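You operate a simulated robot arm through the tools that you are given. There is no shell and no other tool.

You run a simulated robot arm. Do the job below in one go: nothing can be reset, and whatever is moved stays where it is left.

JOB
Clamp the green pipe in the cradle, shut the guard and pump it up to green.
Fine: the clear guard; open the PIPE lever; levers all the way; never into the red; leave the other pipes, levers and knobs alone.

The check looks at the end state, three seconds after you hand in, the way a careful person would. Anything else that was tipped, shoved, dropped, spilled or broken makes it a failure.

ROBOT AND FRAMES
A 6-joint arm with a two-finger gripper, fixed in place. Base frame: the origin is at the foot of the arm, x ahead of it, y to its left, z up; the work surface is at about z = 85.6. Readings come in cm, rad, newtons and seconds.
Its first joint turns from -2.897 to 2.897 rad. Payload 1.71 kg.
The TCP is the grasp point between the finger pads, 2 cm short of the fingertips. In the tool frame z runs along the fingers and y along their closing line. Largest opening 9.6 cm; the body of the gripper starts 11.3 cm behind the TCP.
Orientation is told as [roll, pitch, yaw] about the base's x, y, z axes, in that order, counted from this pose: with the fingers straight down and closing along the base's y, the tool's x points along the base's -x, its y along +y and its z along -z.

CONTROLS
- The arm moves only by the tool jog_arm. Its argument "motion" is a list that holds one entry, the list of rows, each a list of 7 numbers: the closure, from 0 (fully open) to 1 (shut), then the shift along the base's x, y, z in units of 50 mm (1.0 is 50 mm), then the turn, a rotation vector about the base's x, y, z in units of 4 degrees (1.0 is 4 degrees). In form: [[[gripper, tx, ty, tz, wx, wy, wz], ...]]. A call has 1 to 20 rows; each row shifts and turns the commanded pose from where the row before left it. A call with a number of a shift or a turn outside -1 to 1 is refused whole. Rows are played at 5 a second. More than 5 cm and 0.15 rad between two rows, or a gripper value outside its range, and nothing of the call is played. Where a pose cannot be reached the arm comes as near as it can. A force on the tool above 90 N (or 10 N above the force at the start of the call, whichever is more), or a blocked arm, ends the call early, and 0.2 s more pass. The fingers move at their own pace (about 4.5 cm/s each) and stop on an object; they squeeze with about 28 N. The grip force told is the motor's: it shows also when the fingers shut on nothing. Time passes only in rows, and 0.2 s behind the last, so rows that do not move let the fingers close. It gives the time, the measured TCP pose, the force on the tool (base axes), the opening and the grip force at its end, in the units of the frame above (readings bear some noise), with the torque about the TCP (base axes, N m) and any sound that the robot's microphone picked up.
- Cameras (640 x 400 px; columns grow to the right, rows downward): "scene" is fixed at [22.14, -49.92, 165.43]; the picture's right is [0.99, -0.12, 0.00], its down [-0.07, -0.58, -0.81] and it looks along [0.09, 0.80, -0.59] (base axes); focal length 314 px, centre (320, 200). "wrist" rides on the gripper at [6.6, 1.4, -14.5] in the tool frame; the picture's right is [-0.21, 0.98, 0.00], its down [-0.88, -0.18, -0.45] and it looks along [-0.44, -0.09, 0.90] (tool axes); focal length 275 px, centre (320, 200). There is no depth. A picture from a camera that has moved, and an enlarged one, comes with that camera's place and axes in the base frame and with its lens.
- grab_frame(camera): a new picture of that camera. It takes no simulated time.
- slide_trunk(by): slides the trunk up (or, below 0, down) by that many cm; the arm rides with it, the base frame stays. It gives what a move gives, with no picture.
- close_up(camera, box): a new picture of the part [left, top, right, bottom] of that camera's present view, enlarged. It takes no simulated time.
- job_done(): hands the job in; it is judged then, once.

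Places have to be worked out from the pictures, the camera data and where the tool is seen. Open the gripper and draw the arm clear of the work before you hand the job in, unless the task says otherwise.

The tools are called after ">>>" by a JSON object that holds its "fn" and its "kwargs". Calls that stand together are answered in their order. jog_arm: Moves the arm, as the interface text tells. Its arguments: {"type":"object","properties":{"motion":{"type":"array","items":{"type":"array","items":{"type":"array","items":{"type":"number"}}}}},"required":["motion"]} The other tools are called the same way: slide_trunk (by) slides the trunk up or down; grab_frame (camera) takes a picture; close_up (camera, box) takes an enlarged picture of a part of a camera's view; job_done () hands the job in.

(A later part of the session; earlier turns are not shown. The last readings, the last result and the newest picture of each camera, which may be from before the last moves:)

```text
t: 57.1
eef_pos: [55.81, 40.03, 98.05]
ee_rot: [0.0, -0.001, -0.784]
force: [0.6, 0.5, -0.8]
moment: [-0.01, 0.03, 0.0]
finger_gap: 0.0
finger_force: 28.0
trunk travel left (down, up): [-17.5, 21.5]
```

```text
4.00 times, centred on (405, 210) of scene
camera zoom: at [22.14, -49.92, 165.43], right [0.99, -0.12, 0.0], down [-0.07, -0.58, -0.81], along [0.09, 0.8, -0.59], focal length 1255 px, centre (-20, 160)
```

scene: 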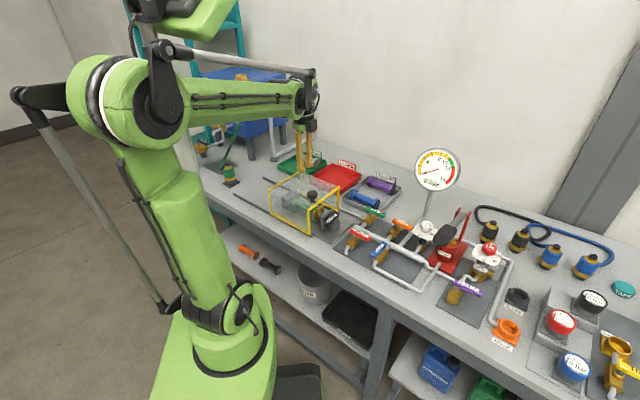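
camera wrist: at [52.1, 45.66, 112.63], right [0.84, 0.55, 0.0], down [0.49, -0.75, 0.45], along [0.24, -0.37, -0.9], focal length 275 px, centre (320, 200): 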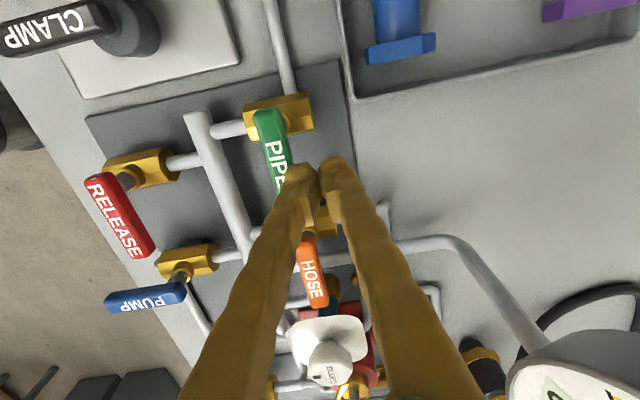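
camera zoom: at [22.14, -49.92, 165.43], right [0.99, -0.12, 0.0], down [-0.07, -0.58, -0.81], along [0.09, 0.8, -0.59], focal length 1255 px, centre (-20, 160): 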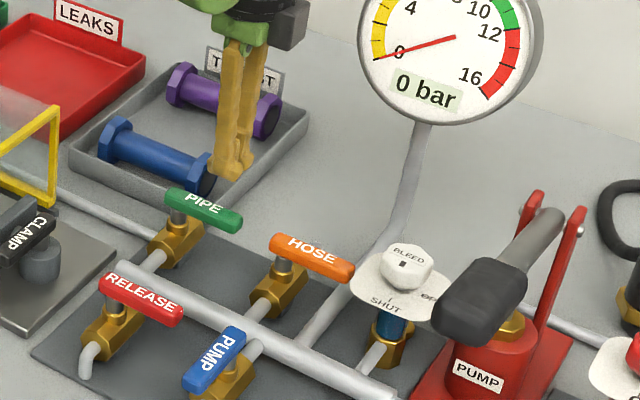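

The fingers clear the lever by about 0.8 cm. I'll lower to lever height and make a small test push toward -e2.

>>> {"fn": "jog_arm", "kwargs": {"motion": [[[1, 0, 0, -0.5, 0, 0, 0], [1, 0, 0, -0.42, 0, 0, 0], [1, 0, 0, 0, 0, 0, 0], [1, -0.045, -0.091, 0, 0, 0, 0], [1, -0.045, -0.091, 0, 0, 0, 0], [1, -0.045, -0.091, 0, 0, 0, 0], [1, 0, 0, 0, 0, 0, 0]]]}}

>>> {"fn": "close_up", "kwargs": {"camera": "scene", "box": [340, 160, 470, 260]}}

>>> {"fn": "close_up", "kwargs": {"camera": "wrist", "box": [210, 40, 410, 220]}}

```text
t: 58.7
eef_pos: [55.12, 38.76, 93.57]
ee_rot: [0.0, 0.0, -0.783]
force: [0.3, -0.7, 0.0]
moment: [0.01, -0.03, 0.0]
finger_gap: 0.03
finger_force: 27.9
trunk travel left (down, up): [-17.5, 21.5]
```

```text
4.00 times, centred on (405, 210) of scene
camera zoom: at [22.14, -49.92, 165.43], right [0.99, -0.12, 0.0], down [-0.07, -0.58, -0.81], along [0.09, 0.8, -0.59], focal length 1255 px, centre (-20, 160)
```

zoom: 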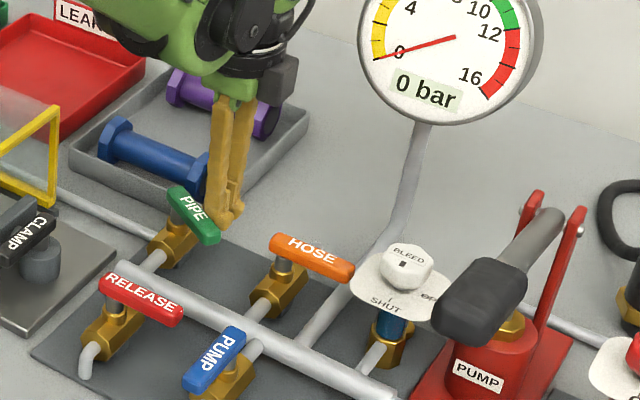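

```text
2.22 times, centred on (310, 130) of wrist
camera zoom: at [51.32, 44.17, 108.12], right [0.84, 0.55, 0.0], down [0.49, -0.75, 0.45], along [0.24, -0.37, -0.9], focal length 612 px, centre (342, 356)
```

zoom: 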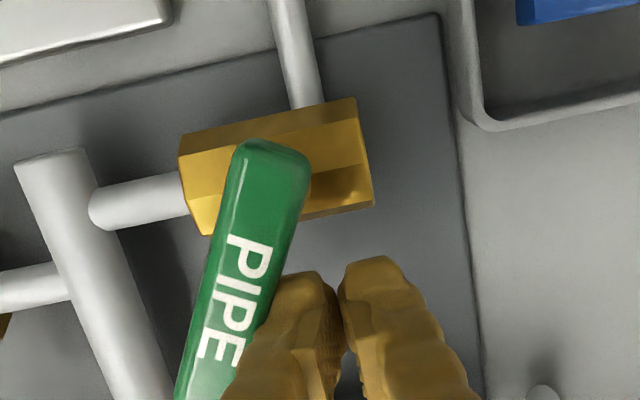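

It swings freely in this direction. Continuing round the arc.

>>> {"fn": "jog_arm", "kwargs": {"motion": [[[1, -0.052, -0.085, 0, 0, 0, 0], [1, -0.052, -0.085, 0, 0, 0, 0], [1, -0.081, -0.072, 0, 0, 0, 0], [1, -0.081, -0.072, 0, 0, 0, 0], [1, -0.108, -0.046, 0, 0, 0, 0], [1, -0.108, -0.046, 0, 0, 0, 0], [1, 0, 0, 0, 0, 0, 0]]]}}

>>> {"fn": "close_up", "kwargs": {"camera": "scene", "box": [340, 160, 470, 260]}}

>>> {"fn": "close_up", "kwargs": {"camera": "wrist", "box": [210, 40, 410, 220]}}

```text
t: 60.3
eef_pos: [52.58, 36.63, 93.53]
ee_rot: [-0.001, 0.0, -0.783]
force: [-0.3, 0.3, 0.5]
moment: [0.01, -0.04, -0.01]
finger_gap: 0.0
finger_force: 27.7
trunk travel left (down, up): [-17.5, 21.5]
```

```text
4.00 times, centred on (405, 210) of scene
camera zoom: at [22.14, -49.92, 165.43], right [0.99, -0.12, 0.0], down [-0.07, -0.58, -0.81], along [0.09, 0.8, -0.59], focal length 1255 px, centre (-20, 160)
```

zoom: 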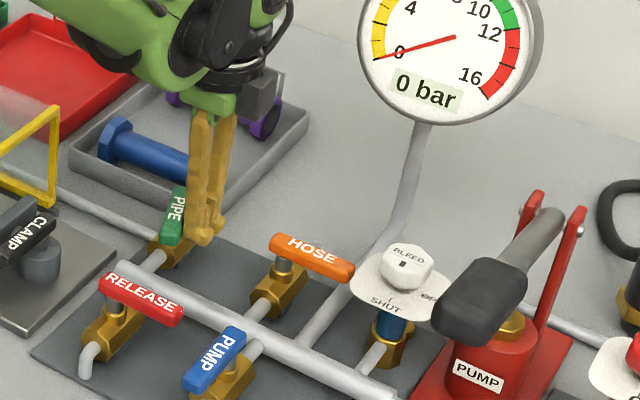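

```text
2.22 times, centred on (310, 130) of wrist
camera zoom: at [48.89, 42.16, 108.13], right [0.84, 0.55, 0.0], down [0.49, -0.75, 0.45], along [0.24, -0.37, -0.9], focal length 612 px, centre (342, 356)
```

zoom: 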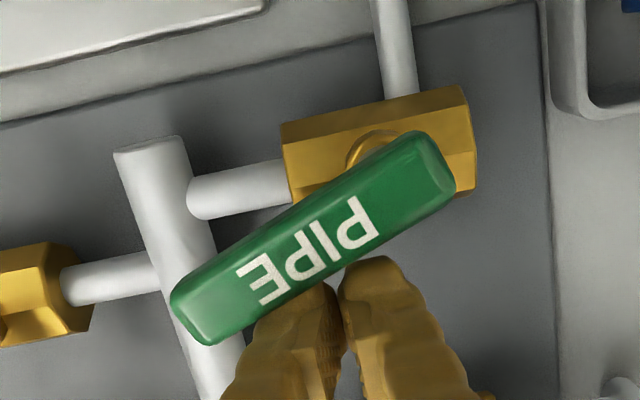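

About 65–70° done. I'll finish the turn slowly to the stop.

>>> {"fn": "jog_arm", "kwargs": {"motion": [[[1, -0.11, -0.009, 0, 0, 0, 0], [1, -0.11, -0.009, 0, 0, 0, 0], [1, -0.085, 0.016, 0, 0, 0, 0], [1, -0.085, 0.016, 0, 0, 0, 0], [1, 0, 0, 0, 0, 0, 0]]]}}

>>> {"fn": "jog_arm", "kwargs": {"motion": [[[1, -0.05, 0.025, 0, 0, 0, 0], [1, 0, 0, 0, 0, 0, 0]]]}}

>>> {"fn": "close_up", "kwargs": {"camera": "wrist", "box": [210, 40, 410, 220]}}

```text
t: 61.5
eef_pos: [51.04, 36.59, 93.44]
ee_rot: [-0.001, -0.003, -0.785]
force: [38.4, -15.6, 4.8]
moment: [-0.1, -0.51, -0.3]
finger_gap: 0.64
finger_force: 29.4
trunk travel left (down, up): [-17.5, 21.5]
```

```text
t: 62.1
eef_pos: [50.8, 36.59, 93.45]
ee_rot: [0.002, -0.001, -0.785]
force: [65.9, -29.3, 12.8]
moment: [-0.19, -0.78, -0.62]
finger_gap: 0.59
finger_force: 29.3
trunk travel left (down, up): [-17.5, 21.5]
```

```text
2.22 times, centred on (310, 130) of wrist
camera zoom: at [47.1, 42.1, 108.02], right [0.84, 0.55, 0.0], down [0.49, -0.75, 0.45], along [0.24, -0.37, -0.9], focal length 612 px, centre (342, 356)
```

zoom: 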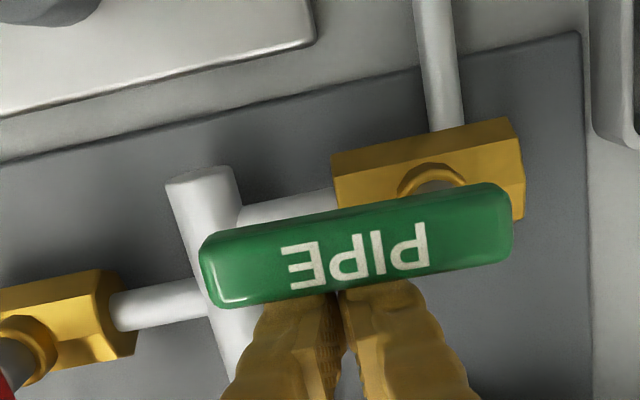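

The PIPE lever is now in line with its pipe, hard against its stop (72 N, no further motion). I'll back off and lift, then look at the pump.

>>> {"fn": "jog_arm", "kwargs": {"motion": [[[1, 0.12, -0.1, 0, 0, 0, 0], [1, 0.12, -0.12, 0, 0, 0, 0], [1, 0, 0, 0.5, 0, 0, 0], [1, 0, 0, 0.9, 0, 0, 0], [1, 0, 0, 0.9, 0, 0, 0], [1, 0, 0, 0.9, 0, 0, 0], [1, 0, 0, 0.7, 0, 0, 0], [1, 0, 0, 0, 0, 0, 0]]]}}

>>> {"fn": "grab_frame", "kwargs": {"camera": "wrist"}}

>>> {"fn": "grab_frame", "kwargs": {"camera": "scene"}}

>>> {"fn": "close_up", "kwargs": {"camera": "scene", "box": [380, 190, 510, 290]}}

```text
t: 63.9
eef_pos: [51.44, 35.55, 113.15]
ee_rot: [0.0, 0.0, -0.786]
force: [0.0, 0.1, 0.1]
moment: [0.03, -0.07, -0.04]
finger_gap: 0.01
finger_force: 29.7
trunk travel left (down, up): [-17.5, 21.5]
```

```text
taken
camera wrist: at [47.72, 41.03, 127.67], right [0.84, 0.55, 0.0], down [0.49, -0.75, 0.44], along [0.24, -0.37, -0.9], focal length 275 px, centre (320, 200)
```

wrist: 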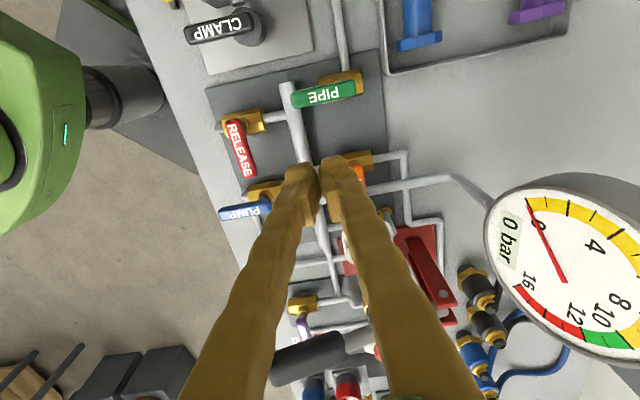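

```text
taken
```

scene: 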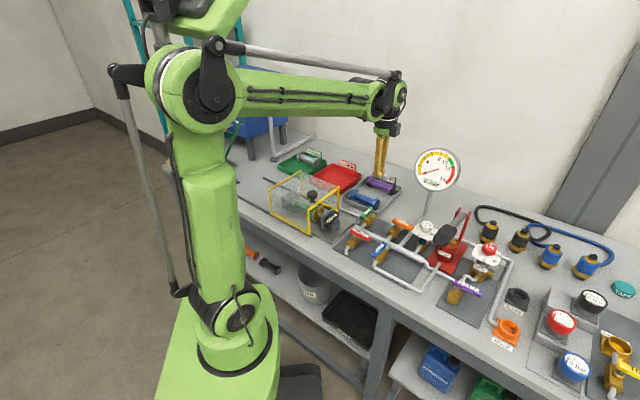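

```text
4.00 times, centred on (445, 240) of scene
camera zoom: at [22.14, -49.92, 165.43], right [0.99, -0.12, 0.0], down [-0.07, -0.58, -0.81], along [0.09, 0.8, -0.59], focal length 1255 px, centre (-180, 40)
```

zoom: 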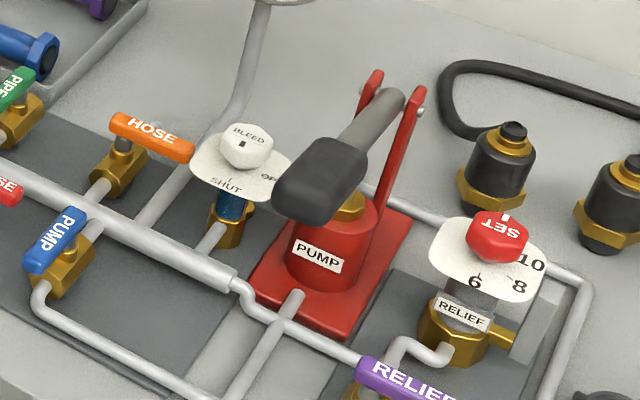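

PIPE is open and everything else is untouched. The pump's black grip is raised at about (65, 11.7, 105) and its lever runs along e2. To grip it across, I'll turn the tool by +90° while moving above it at a safe height.

>>> {"fn": "jog_arm", "kwargs": {"motion": [[[1, 0, 0, 0.4, 0, 0, 1], [1, 0.05, -0.1, 0.4, 0, 0, 1], [1, 0.1, -0.25, 0.3, 0, 0, 1], [1, 0.13, -0.27, 0.2, 0, 0, 1], [1, 0.13, -0.27, 0.1, 0, 0, 1], [1, 0.13, -0.27, 0, 0, 0, 1], [1, 0.13, -0.27, 0, 0, 0, 1], [0.385, 0.13, -0.27, 0, 0, 0, 1], [0.385, 0.13, -0.27, 0, 0, 0, 1], [0.385, 0.13, -0.27, 0, 0, 0, 1], [0.385, 0.13, -0.27, 0, 0, 0, 1], [0.385, 0.13, -0.27, 0, 0, 0, 1], [0.385, 0.13, -0.27, 0, 0, 0, 1], [0.385, 0.13, -0.27, 0, 0, 0, 1], [0.385, 0.13, -0.27, 0, 0, 0, 1], [0.385, 0.13, -0.27, 0, 0, 0, 1], [0.385, 0.13, -0.27, 0, 0, 0, 1], [0.385, 0.13, -0.27, 0, 0, 0, 1], [0.385, 0.13, -0.2, 0, 0, 0, 1], [0.385, 0.05, -0.1, 0, 0, 0, 1]]]}}

>>> {"fn": "jog_arm", "kwargs": {"motion": [[[0.385, 0, 0, 0, 0, 0, 1], [0.385, 0, 0, 0, 0, 0, 1], [0.385, 0, 0, 0, 0, 0, 0.5], [0.385, 0, 0, 0, 0, 0, 0], [0.385, 0, 0, 0, 0, 0, 0]]]}}

>>> {"fn": "grab_frame", "kwargs": {"camera": "wrist"}}

>>> {"fn": "grab_frame", "kwargs": {"camera": "scene"}}

```text
t: 68.1
eef_pos: [63.02, 12.15, 120.1]
ee_rot: [0.002, 0.001, 0.612]
force: [0.6, -0.4, -0.3]
moment: [-0.01, 0.02, 0.02]
finger_gap: 5.92
finger_force: 0.1
trunk travel left (down, up): [-17.5, 21.5]
```

```text
t: 69.3
eef_pos: [63.02, 12.26, 120.18]
ee_rot: [0.003, -0.001, 0.788]
force: [-0.2, -0.1, 0.4]
moment: [0.0, 0.03, 0.01]
finger_gap: 5.9
finger_force: 0.1
trunk travel left (down, up): [-17.5, 21.5]
```

```text
taken
camera wrist: at [57.38, 8.47, 134.66], right [-0.55, 0.84, 0.0], down [0.75, 0.49, 0.44], along [0.37, 0.25, -0.9], focal length 275 px, centre (320, 200)
```

wrist: 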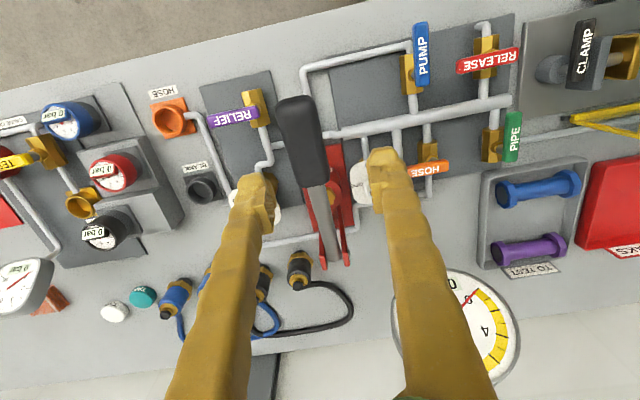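

```text
taken
```

scene: 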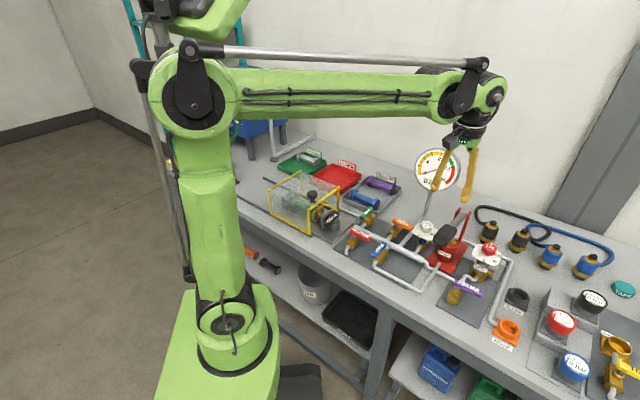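

The tool is turned and the pump handle is clearly visible between the fingers. I'll zoom in to measure the grip and pivot.

>>> {"fn": "close_up", "kwargs": {"camera": "wrist", "box": [220, 80, 420, 280]}}

>>> {"fn": "close_up", "kwargs": {"camera": "scene", "box": [400, 190, 500, 280]}}

```text
2.00 times, centred on (320, 180) of wrist
camera zoom: at [57.38, 8.47, 134.66], right [-0.55, 0.84, 0.0], down [0.75, 0.49, 0.44], along [0.37, 0.25, -0.9], focal length 551 px, centre (320, 240)
```

zoom: 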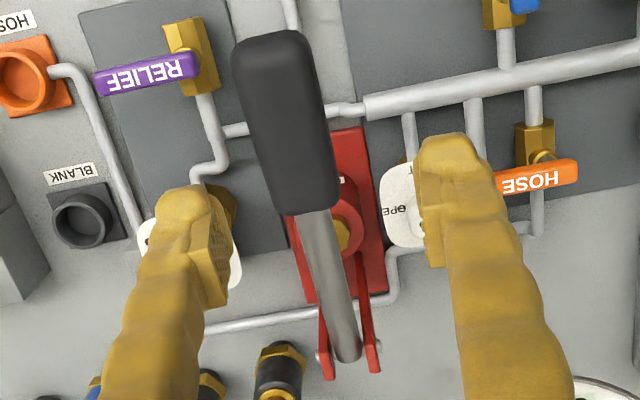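

```text
4.44 times, centred on (450, 235) of scene
camera zoom: at [22.14, -49.92, 165.43], right [0.99, -0.12, 0.0], down [-0.07, -0.58, -0.81], along [0.09, 0.8, -0.59], focal length 1394 px, centre (-258, 44)
```

zoom: 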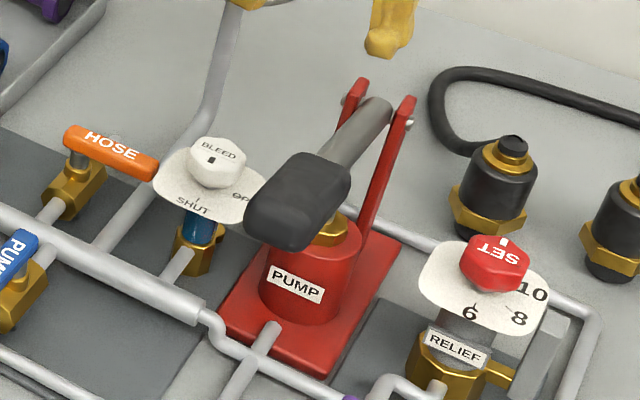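

The lever pivot is near (79, 25, 100) and the grip centre near (64.8, 11.7) with its top at z≈106, so the handle is raised about 18°. I'll centre above it with a small yaw trim and descend partway.

>>> {"fn": "jog_arm", "kwargs": {"motion": [[[0.385, 0.18, -0.057, 0, 0, 0, -0.2], [0.385, 0.18, -0.057, 0, 0, 0, -0.18], [0.385, 0, 0, -0.6, 0, 0, 0], [0.385, 0, 0, -0.6, 0, 0, 0], [0.385, 0, 0, -0.5, 0, 0, 0], [0.385, 0, 0, 0, 0, 0, 0]]]}}

>>> {"fn": "grab_frame", "kwargs": {"camera": "wrist"}}

>>> {"fn": "close_up", "kwargs": {"camera": "scene", "box": [400, 140, 530, 280]}}

```text
t: 70.7
eef_pos: [64.81, 11.78, 111.46]
ee_rot: [0.002, 0.0, 0.763]
force: [0.1, -0.2, -1.0]
moment: [0.02, 0.02, -0.05]
finger_gap: 5.89
finger_force: 0.0
trunk travel left (down, up): [-17.5, 21.5]
```

```text
taken
camera wrist: at [59.05, 8.18, 126.04], right [-0.53, 0.85, 0.0], down [0.76, 0.47, 0.44], along [0.38, 0.23, -0.9], focal length 275 px, centre (320, 200)
```

wrist: 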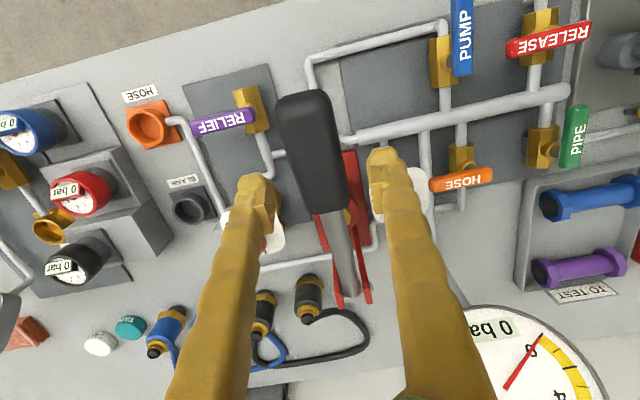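

```text
2.86 times, centred on (465, 210) of scene
camera zoom: at [22.14, -49.92, 165.43], right [0.99, -0.12, 0.0], down [-0.07, -0.58, -0.81], along [0.09, 0.8, -0.59], focal length 896 px, centre (-94, 171)
```

zoom: 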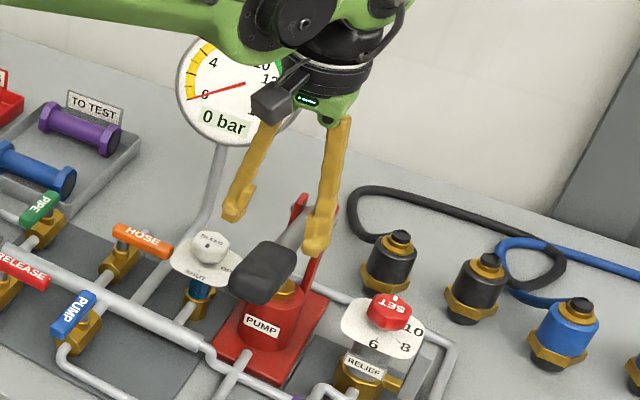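

The grip is centred and aligned between the fingers. I'll go down around it and close gently.

>>> {"fn": "jog_arm", "kwargs": {"motion": [[[0.385, 0, 0, -0.5, 0, 0, 0], [0.385, 0, 0, -0.5, 0, 0, 0], [0.385, 0, 0, -0.38, 0, 0, 0], [0.385, 0, 0, 0, 0, 0, 0]]]}}

>>> {"fn": "grab_frame", "kwargs": {"camera": "wrist"}}

>>> {"fn": "close_up", "kwargs": {"camera": "scene", "box": [390, 140, 520, 280]}}

```text
t: 71.7
eef_pos: [64.93, 11.68, 104.56]
ee_rot: [0.001, -0.001, 0.761]
force: [0.2, 0.0, -0.3]
moment: [0.02, 0.06, -0.01]
finger_gap: 5.89
finger_force: 0.0
trunk travel left (down, up): [-17.5, 21.5]
```

```text
taken
camera wrist: at [59.15, 8.0, 119.05], right [-0.53, 0.85, 0.0], down [0.76, 0.47, 0.44], along [0.38, 0.23, -0.9], focal length 275 px, centre (320, 200)
```

wrist: 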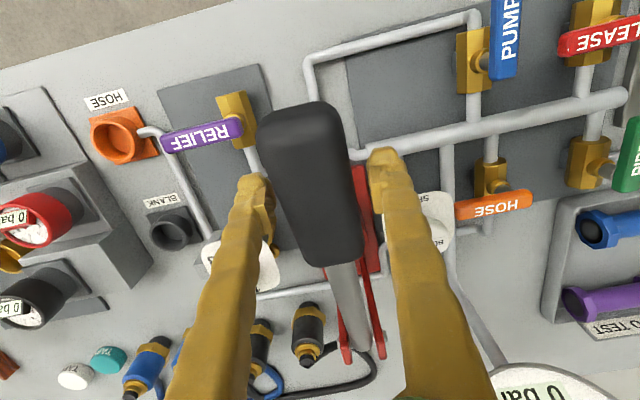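

```text
2.86 times, centred on (455, 210) of scene
camera zoom: at [22.14, -49.92, 165.43], right [0.99, -0.12, 0.0], down [-0.07, -0.58, -0.81], along [0.09, 0.8, -0.59], focal length 896 px, centre (-66, 171)
```

zoom: 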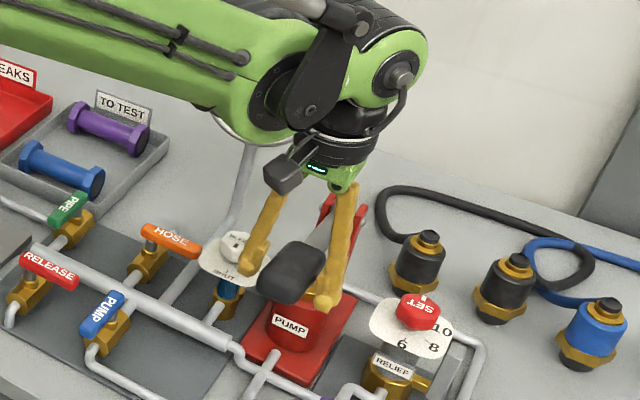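

The fingers straddle the handle. I'll close on it and then try a first short, gentle down stroke.

>>> {"fn": "jog_arm", "kwargs": {"motion": [[[1, 0, 0, 0, 0, 0, 0], [1, 0, 0, 0, 0, 0, 0], [1, 0, 0, 0, 0, 0, 0], [1, 0, 0, 0, 0, 0, 0]]]}}

>>> {"fn": "grab_frame", "kwargs": {"camera": "wrist"}}

```text
t: 72.7
eef_pos: [65.08, 11.55, 104.52]
ee_rot: [0.002, -0.001, 0.761]
force: [14.0, -13.2, 3.0]
moment: [0.46, 0.35, 0.86]
finger_gap: 4.33
finger_force: 34.6
trunk travel left (down, up): [-17.5, 21.5]
```

```text
taken
camera wrist: at [59.23, 7.88, 119.05], right [-0.53, 0.85, 0.0], down [0.76, 0.47, 0.44], along [0.38, 0.24, -0.9], focal length 275 px, centre (320, 200)
```

wrist: 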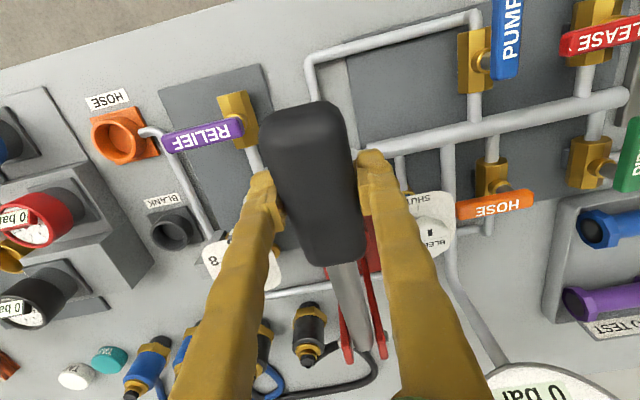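

Grip is on the handle (4.3 cm wide). It is pushing the tool slightly toward +e1 with a small twist, so I'll ease into alignment first.

>>> {"fn": "jog_arm", "kwargs": {"motion": [[[1, 0.035, -0.035, 0, 0, 0, 0.25], [1, 0, 0, 0, 0, 0, 0]]]}}

```text
t: 73.3
eef_pos: [64.99, 11.52, 104.53]
ee_rot: [0.003, 0.0, 0.779]
force: [-4.9, -0.5, -3.9]
moment: [0.18, 0.07, -0.2]
finger_gap: 4.31
finger_force: 34.7
trunk travel left (down, up): [-17.5, 21.5]
```

Aligned with low forces. Now a first short down stroke of 2 cm along the lever's arc, watching the force.

>>> {"fn": "jog_arm", "kwargs": {"motion": [[[1, -0.012, -0.012, -0.1, 0, 0, 0], [1, -0.012, -0.012, -0.1, 0, 0, 0], [1, -0.012, -0.012, -0.1, 0, 0, 0], [1, -0.012, -0.012, -0.1, 0, 0, 0], [1, 0, 0, 0, 0, 0, 0]]]}}

>>> {"fn": "grab_frame", "kwargs": {"camera": "wrist"}}

>>> {"fn": "grab_frame", "kwargs": {"camera": "scene"}}

```text
t: 74.5
eef_pos: [64.67, 11.22, 102.64]
ee_rot: [0.001, -0.002, 0.779]
force: [-10.0, -1.0, 7.9]
moment: [0.58, -0.83, -0.14]
finger_gap: 4.29
finger_force: 35.1
trunk travel left (down, up): [-17.5, 21.5]
```

```text
taken
camera wrist: at [58.96, 7.47, 117.21], right [-0.54, 0.84, 0.0], down [0.75, 0.48, 0.45], along [0.37, 0.24, -0.9], focal length 275 px, centre (320, 200)
```

wrist: 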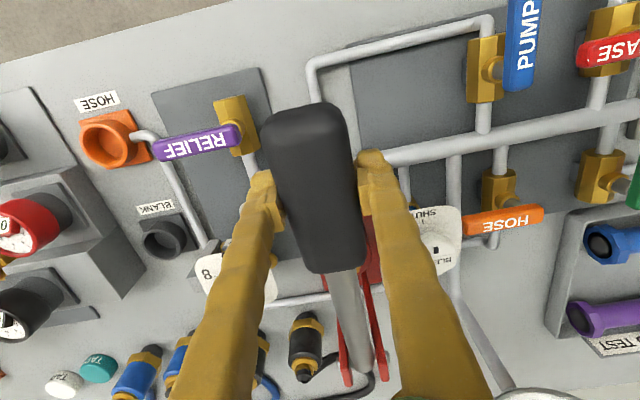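

```text
taken
```

scene: 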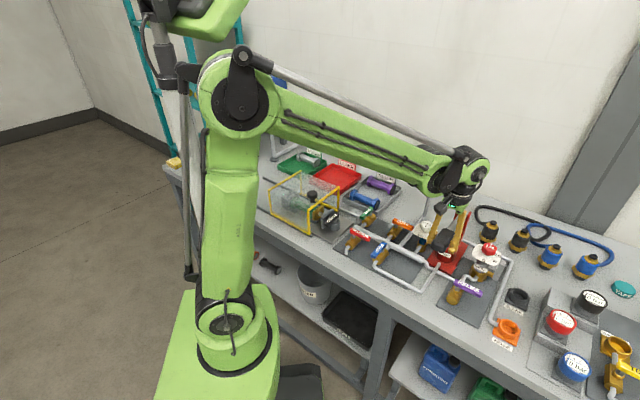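

The handle follows with only about 8 N. The gauge is hidden from both cameras in this pose, so I'll take a limited stroke of about 3 cm more, then check the gauge from higher up.

>>> {"fn": "jog_arm", "kwargs": {"motion": [[[1, -0.006, -0.006, -0.12, 0, 0, 0], [1, -0.005, -0.005, -0.12, 0, 0, 0], [1, -0.004, -0.004, -0.12, 0, 0, 0], [1, -0.003, -0.003, -0.12, 0, 0, 0], [1, -0.002, -0.002, -0.12, 0, 0, 0], [1, 0, 0, 0, 0, 0, 0]]]}}

>>> {"fn": "grab_frame", "kwargs": {"camera": "wrist"}}

```text
t: 75.9
eef_pos: [64.66, 11.15, 99.77]
ee_rot: [0.001, -0.002, 0.777]
force: [-12.0, -10.6, 9.6]
moment: [0.87, -0.87, 0.26]
finger_gap: 4.35
finger_force: 34.9
trunk travel left (down, up): [-17.5, 21.5]
```

```text
taken
camera wrist: at [58.88, 7.41, 114.25], right [-0.54, 0.84, 0.0], down [0.75, 0.48, 0.45], along [0.37, 0.24, -0.9], focal length 275 px, centre (320, 200)
```

wrist: 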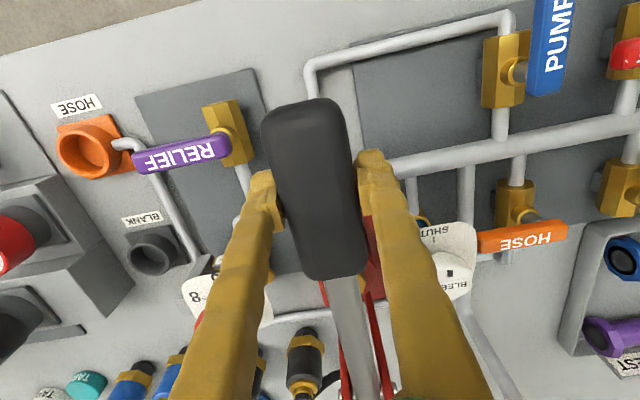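

The handle goes down smoothly (about 10 N vertical). I'll release here and rise to read the gauge and see whether the handle returns by itself.

>>> {"fn": "jog_arm", "kwargs": {"motion": [[[0.385, 0, 0, 0, 0, 0, 0], [0.385, 0, 0, 0, 0, 0, 0], [0.385, 0, 0, 0.3, 0, 0, 0], [0.385, 0, 0, 0.7, 0, 0, 0], [0.385, 0, 0, 0.8, 0, 0, 0], [0.385, 0, 0, 0.6, 0, 0, 0], [0.385, 0, 0, 0, 0, 0, 0]]]}}

>>> {"fn": "grab_frame", "kwargs": {"camera": "wrist"}}

>>> {"fn": "grab_frame", "kwargs": {"camera": "scene"}}

```text
t: 77.5
eef_pos: [64.84, 11.32, 111.53]
ee_rot: [0.002, 0.001, 0.778]
force: [0.0, 0.6, 0.2]
moment: [0.0, 0.0, -0.02]
finger_gap: 5.89
finger_force: 0.0
trunk travel left (down, up): [-17.5, 21.5]
```

```text
taken
camera wrist: at [59.08, 7.54, 126.07], right [-0.54, 0.84, 0.0], down [0.75, 0.48, 0.44], along [0.37, 0.24, -0.9], focal length 275 px, centre (320, 200)
```

wrist: 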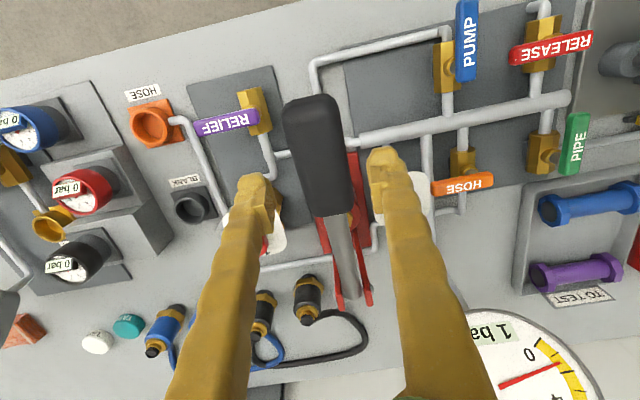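

```text
taken
```

scene: 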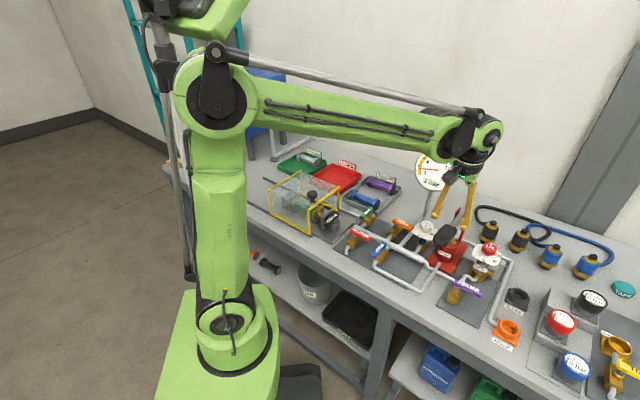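

The gauge now reads 1 bar, so the pump builds pressure. I'll zoom in to read the needle and see where the handle is.

>>> {"fn": "close_up", "kwargs": {"camera": "wrist", "box": [440, 290, 640, 400]}}

>>> {"fn": "close_up", "kwargs": {"camera": "scene", "box": [400, 140, 510, 270]}}

>>> {"fn": "close_up", "kwargs": {"camera": "wrist", "box": [220, 60, 440, 320]}}

```text
3.20 times, centred on (540, 345) of wrist
camera zoom: at [59.08, 7.54, 126.07], right [-0.54, 0.84, 0.0], down [0.75, 0.48, 0.44], along [0.37, 0.24, -0.9], focal length 881 px, centre (-384, -264)
```

zoom: 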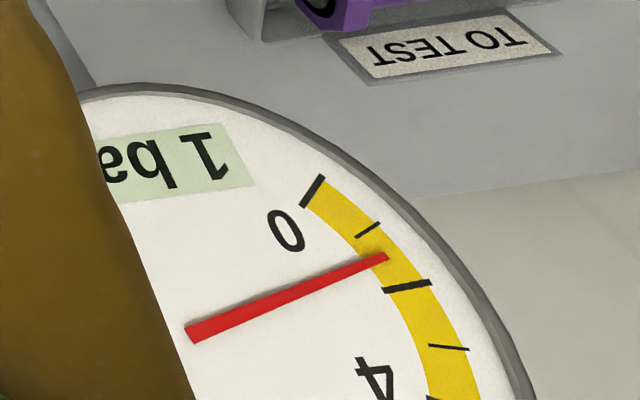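

```text
3.08 times, centred on (455, 205) of scene
camera zoom: at [22.14, -49.92, 165.43], right [0.99, -0.12, 0.0], down [-0.07, -0.58, -0.81], along [0.09, 0.8, -0.59], focal length 965 px, centre (-95, 185)
```

zoom: 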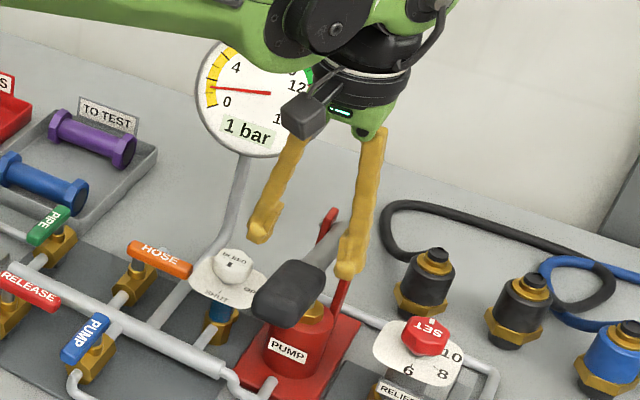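

```text
1.54 times, centred on (330, 190) of wrist
camera zoom: at [59.08, 7.54, 126.07], right [-0.54, 0.84, 0.0], down [0.75, 0.48, 0.44], along [0.37, 0.24, -0.9], focal length 424 px, centre (305, 215)
```

zoom: 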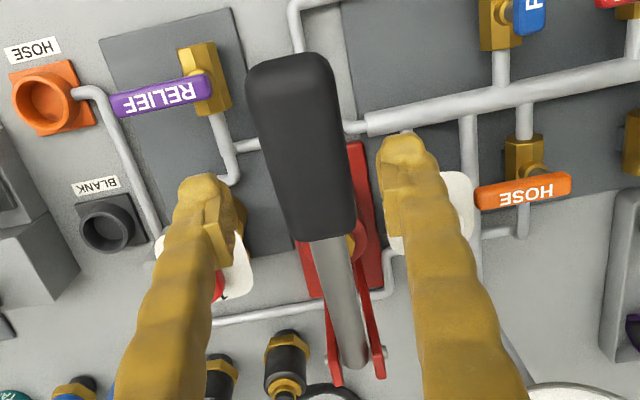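

The needle is at about 1.4 bar and the handle has sprung back up by itself. So I can press the grip from above with closed fingers and read the gauge after each stroke; I'll do one full press-and-return cycle.

>>> {"fn": "jog_arm", "kwargs": {"motion": [[[1, -0.03, 0.03, 0, 0, 0, 0], [1, 0, 0, 0, 0, 0, 0], [1, 0, 0, 0, 0, 0, 0], [1, 0, 0, 0, 0, 0, 0], [1, 0, 0, -0.5, 0, 0, 0], [1, 0, 0, -0.15, 0, 0, 0], [1, 0, 0, -0.15, 0, 0, 0], [1, 0, 0, -0.15, 0, 0, 0], [1, 0, 0, 0, 0, 0, 0]]]}}

>>> {"fn": "grab_frame", "kwargs": {"camera": "wrist"}}

>>> {"fn": "close_up", "kwargs": {"camera": "scene", "box": [380, 140, 530, 270]}}

```text
t: 79.5
eef_pos: [64.67, 11.32, 106.81]
ee_rot: [0.002, 0.0, 0.778]
force: [1.0, -0.4, 0.5]
moment: [-0.02, 0.01, 0.02]
finger_gap: 0.58
finger_force: 29.8
trunk travel left (down, up): [-17.5, 21.5]
```

```text
taken
camera wrist: at [58.88, 7.61, 121.45], right [-0.54, 0.84, 0.0], down [0.75, 0.48, 0.45], along [0.37, 0.24, -0.9], focal length 275 px, centre (320, 200)
```

wrist: 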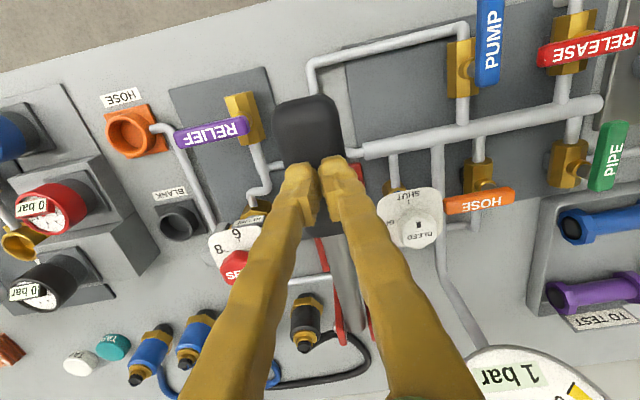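

```text
3.08 times, centred on (455, 205) of scene
camera zoom: at [22.14, -49.92, 165.43], right [0.99, -0.12, 0.0], down [-0.07, -0.58, -0.81], along [0.09, 0.8, -0.59], focal length 965 px, centre (-95, 185)
```

zoom: 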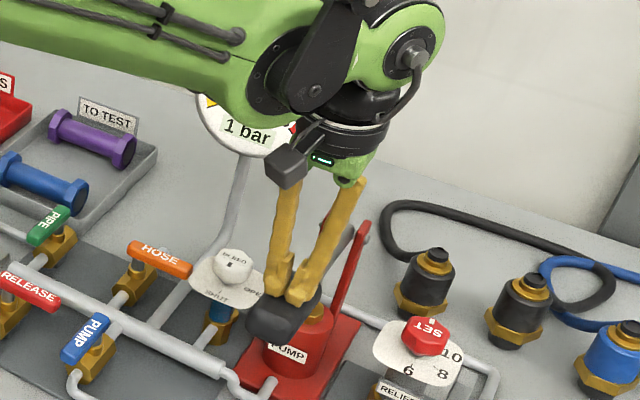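

The fingers are at the grip's top and the digital readout ("1 bar") is visible to the wrist camera here. I'll continue pressing down in small rows.

>>> {"fn": "jog_arm", "kwargs": {"motion": [[[1, 0, 0, -0.12, 0, 0, 0], [1, 0, 0, -0.12, 0, 0, 0], [1, 0, 0, -0.12, 0, 0, 0]]]}}

>>> {"fn": "grab_frame", "kwargs": {"camera": "wrist"}}

>>> {"fn": "close_up", "kwargs": {"camera": "scene", "box": [380, 140, 530, 270]}}

```text
t: 80.3
eef_pos: [64.57, 11.43, 105.07]
ee_rot: [0.002, 0.0, 0.779]
force: [0.6, -0.4, 2.1]
moment: [-0.03, -0.01, 0.05]
finger_gap: 0.61
finger_force: 29.5
trunk travel left (down, up): [-17.5, 21.5]
```

```text
taken
camera wrist: at [58.84, 7.67, 119.66], right [-0.54, 0.84, 0.0], down [0.75, 0.48, 0.45], along [0.37, 0.24, -0.9], focal length 275 px, centre (320, 200)
```

wrist: 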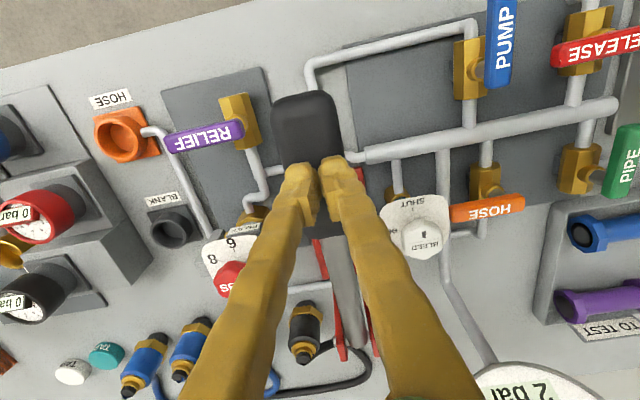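

```text
3.08 times, centred on (455, 205) of scene
camera zoom: at [22.14, -49.92, 165.43], right [0.99, -0.12, 0.0], down [-0.07, -0.58, -0.81], along [0.09, 0.8, -0.59], focal length 965 px, centre (-95, 185)
```

zoom: 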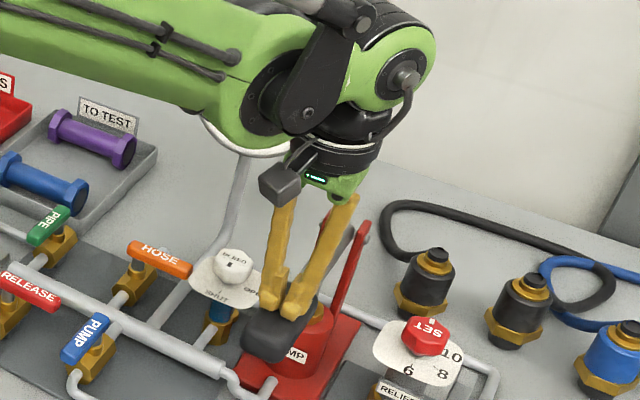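

Pressure is rising with the press (now 2 bar). I'll finish this stroke, return up, and read the gauge.

>>> {"fn": "jog_arm", "kwargs": {"motion": [[[1, 0, 0, -0.12, 0, 0, 0], [1, 0, 0, -0.12, 0, 0, 0], [1, 0, 0, -0.12, 0, 0, 0], [1, 0, 0, -0.12, 0, 0, 0], [1, 0, 0, -0.12, 0, 0, 0], [1, 0, 0, -0.12, 0, 0, 0]]]}}

>>> {"fn": "jog_arm", "kwargs": {"motion": [[[1, 0, 0, 0.3, 0, 0, 0], [1, 0, 0, 0.4, 0, 0, 0], [1, 0, 0, 0.4, 0, 0, 0], [1, 0, 0, 0.5, 0, 0, 0], [1, 0, 0, 0.4, 0, 0, 0], [1, 0, 0, 0, 0, 0, 0]]]}}

>>> {"fn": "grab_frame", "kwargs": {"camera": "wrist"}}

>>> {"fn": "close_up", "kwargs": {"camera": "scene", "box": [380, 140, 530, 270]}}

```text
t: 81.7
eef_pos: [64.55, 11.32, 101.42]
ee_rot: [0.003, 0.0, 0.777]
force: [1.3, 0.3, 3.7]
moment: [0.02, -0.05, 0.01]
finger_gap: 0.61
finger_force: 29.7
trunk travel left (down, up): [-17.5, 21.5]
```

```text
t: 83.1
eef_pos: [64.47, 11.37, 111.66]
ee_rot: [0.0, 0.0, 0.779]
force: [-0.1, 0.1, 0.9]
moment: [0.03, -0.03, 0.01]
finger_gap: 0.02
finger_force: 29.5
trunk travel left (down, up): [-17.5, 21.5]
```

```text
taken
camera wrist: at [58.74, 7.64, 126.16], right [-0.54, 0.84, 0.0], down [0.75, 0.48, 0.44], along [0.37, 0.24, -0.9], focal length 275 px, centre (320, 200)
```

wrist: 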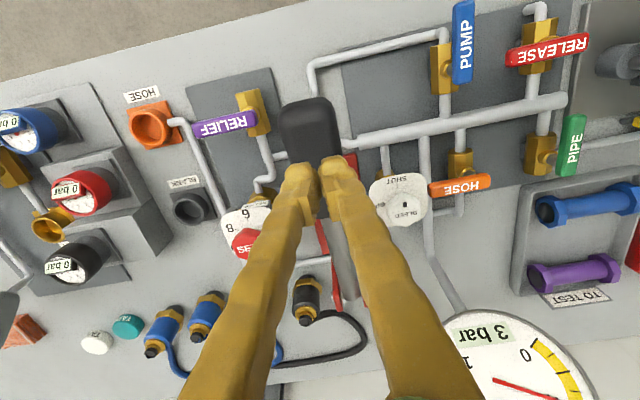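

```text
3.08 times, centred on (455, 205) of scene
camera zoom: at [22.14, -49.92, 165.43], right [0.99, -0.12, 0.0], down [-0.07, -0.58, -0.81], along [0.09, 0.8, -0.59], focal length 965 px, centre (-95, 185)
```

zoom: 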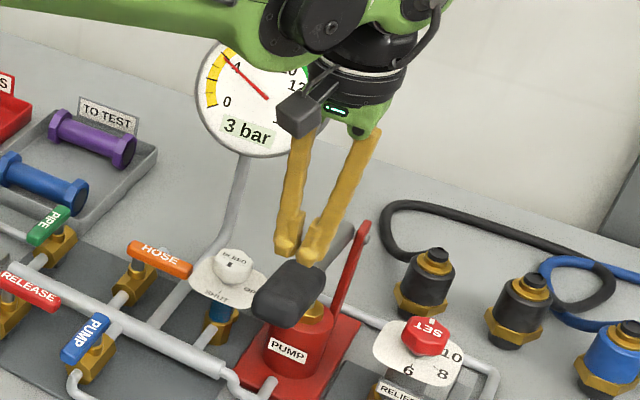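

Now 3 bar, and the handle springs back. Each such stroke gives about 1.8 bar, so I'll repeat the same stroke and check.

>>> {"fn": "jog_arm", "kwargs": {"motion": [[[1, 0, 0, -0.5, 0, 0, 0], [1, 0, 0, -0.2, 0, 0, 0], [1, 0, 0, -0.2, 0, 0, 0], [1, 0, 0, -0.2, 0, 0, 0], [1, 0, 0, -0.2, 0, 0, 0], [1, 0, 0, -0.2, 0, 0, 0], [1, 0, 0, -0.2, 0, 0, 0], [1, 0, 0, -0.2, 0, 0, 0], [1, 0, 0, -0.2, 0, 0, 0], [1, 0, 0, 0, 0, 0, 0], [1, 0, 0, 0.3, 0, 0, 0], [1, 0, 0, 0.5, 0, 0, 0], [1, 0, 0, 0.5, 0, 0, 0], [1, 0, 0, 0.5, 0, 0, 0], [1, 0, 0, 0.3, 0, 0, 0], [1, 0, 0, 0, 0, 0, 0]]]}}

>>> {"fn": "grab_frame", "kwargs": {"camera": "wrist"}}

>>> {"fn": "close_up", "kwargs": {"camera": "scene", "box": [380, 140, 530, 270]}}

```text
t: 86.5
eef_pos: [64.59, 11.4, 111.49]
ee_rot: [0.0, 0.0, 0.779]
force: [-0.4, 0.1, -0.1]
moment: [0.02, -0.02, -0.01]
finger_gap: 0.02
finger_force: 29.6
trunk travel left (down, up): [-17.5, 21.5]
```

```text
taken
camera wrist: at [58.88, 7.64, 126.01], right [-0.54, 0.84, 0.0], down [0.75, 0.48, 0.44], along [0.37, 0.24, -0.9], focal length 275 px, centre (320, 200)
```

wrist: 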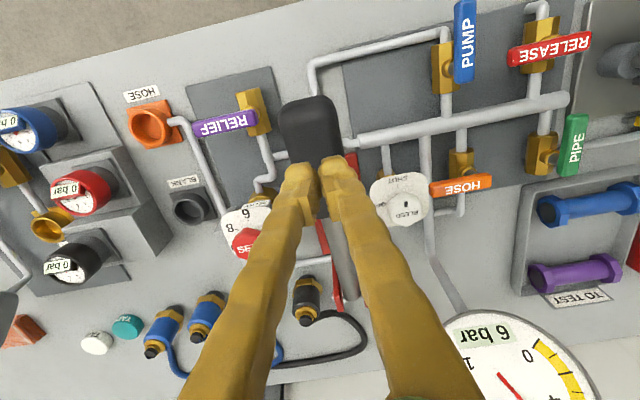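

```text
3.08 times, centred on (455, 205) of scene
camera zoom: at [22.14, -49.92, 165.43], right [0.99, -0.12, 0.0], down [-0.07, -0.58, -0.81], along [0.09, 0.8, -0.59], focal length 965 px, centre (-95, 185)
```

zoom: 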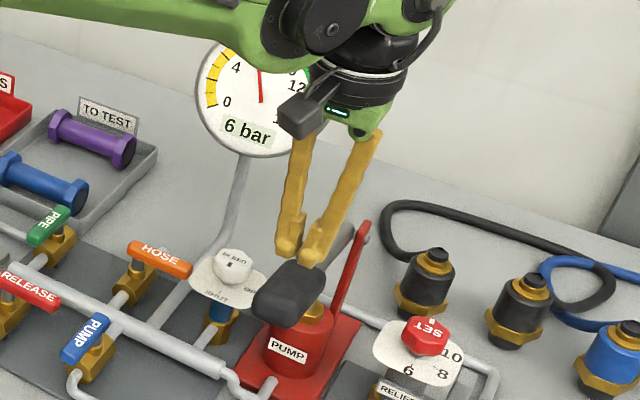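

Now 6 bar (about +2.6 for that stroke). I'll use a slightly shorter stroke next so I approach the green zone with margin.

>>> {"fn": "jog_arm", "kwargs": {"motion": [[[1, 0, 0, -0.5, 0, 0, 0], [1, 0, 0, -0.2, 0, 0, 0], [1, 0, 0, -0.2, 0, 0, 0], [1, 0, 0, -0.2, 0, 0, 0], [1, 0, 0, -0.2, 0, 0, 0], [1, 0, 0, -0.2, 0, 0, 0], [1, 0, 0, -0.2, 0, 0, 0], [1, 0, 0, 0, 0, 0, 0], [1, 0, 0, 0.3, 0, 0, 0], [1, 0, 0, 0.5, 0, 0, 0], [1, 0, 0, 0.5, 0, 0, 0], [1, 0, 0, 0.4, 0, 0, 0], [1, 0, 0, 0, 0, 0, 0]]]}}

>>> {"fn": "grab_frame", "kwargs": {"camera": "wrist"}}

>>> {"fn": "close_up", "kwargs": {"camera": "scene", "box": [380, 140, 530, 270]}}

```text
t: 89.3
eef_pos: [64.56, 11.39, 111.73]
ee_rot: [0.001, 0.0, 0.779]
force: [0.2, -0.5, 0.2]
moment: [-0.02, -0.01, -0.02]
finger_gap: 0.01
finger_force: 30.0
trunk travel left (down, up): [-17.5, 21.5]
```

```text
taken
camera wrist: at [58.83, 7.56, 126.25], right [-0.54, 0.84, 0.0], down [0.75, 0.48, 0.44], along [0.37, 0.24, -0.9], focal length 275 px, centre (320, 200)
```

wrist: 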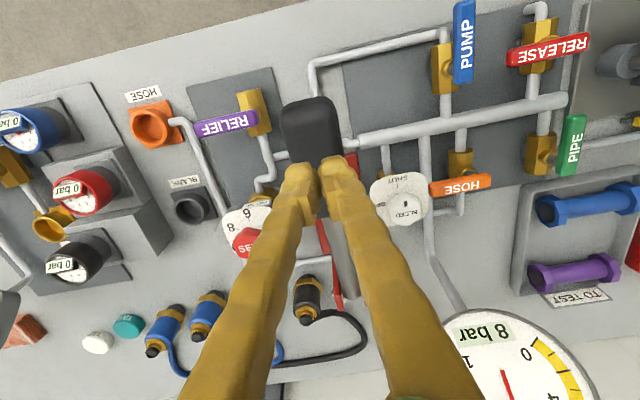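

```text
3.08 times, centred on (455, 205) of scene
camera zoom: at [22.14, -49.92, 165.43], right [0.99, -0.12, 0.0], down [-0.07, -0.58, -0.81], along [0.09, 0.8, -0.59], focal length 965 px, centre (-95, 185)
```

zoom: 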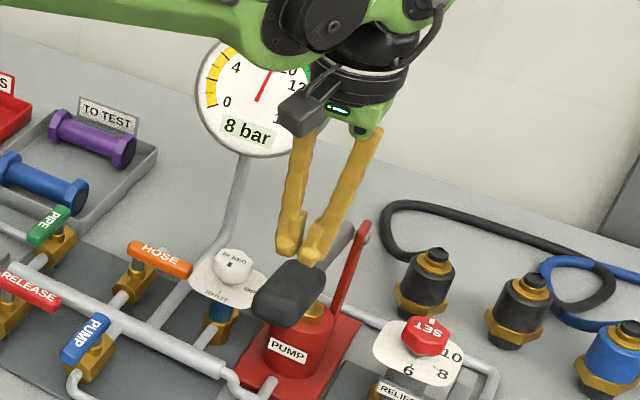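

8 bar. One more stroke of the same length should bring it to about 10; then I'll top up in small amounts.

>>> {"fn": "jog_arm", "kwargs": {"motion": [[[1, 0, 0, -0.5, 0, 0, 0], [1, 0, 0, -0.2, 0, 0, 0], [1, 0, 0, -0.2, 0, 0, 0], [1, 0, 0, -0.2, 0, 0, 0], [1, 0, 0, -0.2, 0, 0, 0], [1, 0, 0, -0.2, 0, 0, 0], [1, 0, 0, -0.2, 0, 0, 0], [1, 0, 0, 0, 0, 0, 0], [1, 0, 0, 0.3, 0, 0, 0], [1, 0, 0, 0.5, 0, 0, 0], [1, 0, 0, 0.5, 0, 0, 0], [1, 0, 0, 0.4, 0, 0, 0], [1, 0, 0, 0, 0, 0, 0]]]}}

>>> {"fn": "grab_frame", "kwargs": {"camera": "wrist"}}

>>> {"fn": "close_up", "kwargs": {"camera": "scene", "box": [380, 140, 530, 270]}}

```text
t: 92.1
eef_pos: [64.7, 11.17, 111.54]
ee_rot: [0.002, 0.0, 0.78]
force: [0.3, -0.5, 0.1]
moment: [0.0, 0.0, -0.03]
finger_gap: 0.0
finger_force: 29.3
trunk travel left (down, up): [-17.5, 21.5]
```

```text
taken
camera wrist: at [58.88, 7.52, 126.16], right [-0.54, 0.84, 0.0], down [0.75, 0.48, 0.44], along [0.37, 0.24, -0.9], focal length 275 px, centre (320, 200)
```

wrist: 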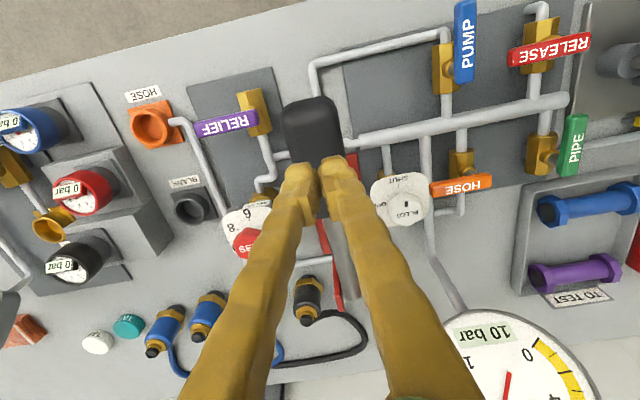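

```text
3.08 times, centred on (455, 205) of scene
camera zoom: at [22.14, -49.92, 165.43], right [0.99, -0.12, 0.0], down [-0.07, -0.58, -0.81], along [0.09, 0.8, -0.59], focal length 965 px, centre (-95, 185)
```

zoom: 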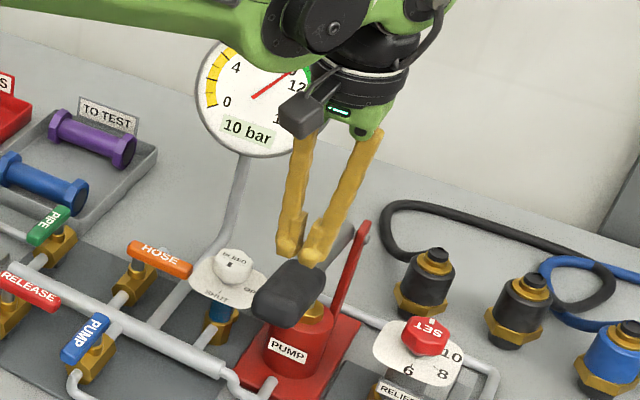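

10 bar on the readout. I'll press a small amount and watch the readout from this pose before deciding how much more is needed.

>>> {"fn": "jog_arm", "kwargs": {"motion": [[[1, 0, 0, -0.5, 0, 0, 0], [1, 0, 0, -0.2, 0, 0, 0], [1, 0, 0, -0.2, 0, 0, 0], [1, 0, 0, -0.2, 0, 0, 0], [1, 0, 0, -0.14, 0, 0, 0], [1, 0, 0, 0, 0, 0, 0]]]}}

>>> {"fn": "grab_frame", "kwargs": {"camera": "wrist"}}

```text
t: 93.5
eef_pos: [64.61, 11.4, 105.19]
ee_rot: [0.002, 0.0, 0.778]
force: [0.6, -0.8, 2.5]
moment: [-0.04, 0.03, 0.0]
finger_gap: 0.6
finger_force: 29.4
trunk travel left (down, up): [-17.5, 21.5]
```

```text
taken
camera wrist: at [58.92, 7.62, 119.8], right [-0.54, 0.84, 0.0], down [0.75, 0.48, 0.45], along [0.37, 0.24, -0.9], focal length 275 px, centre (320, 200)
```

wrist: 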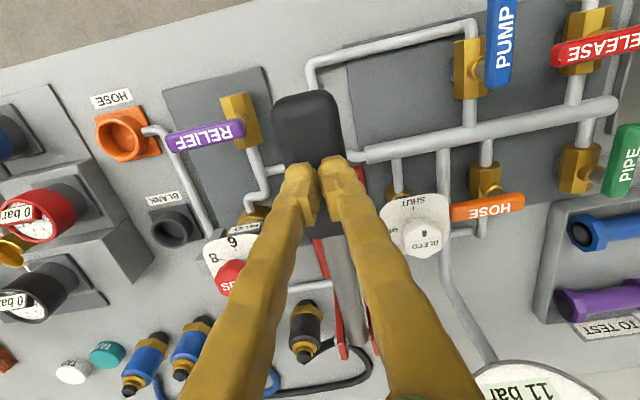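

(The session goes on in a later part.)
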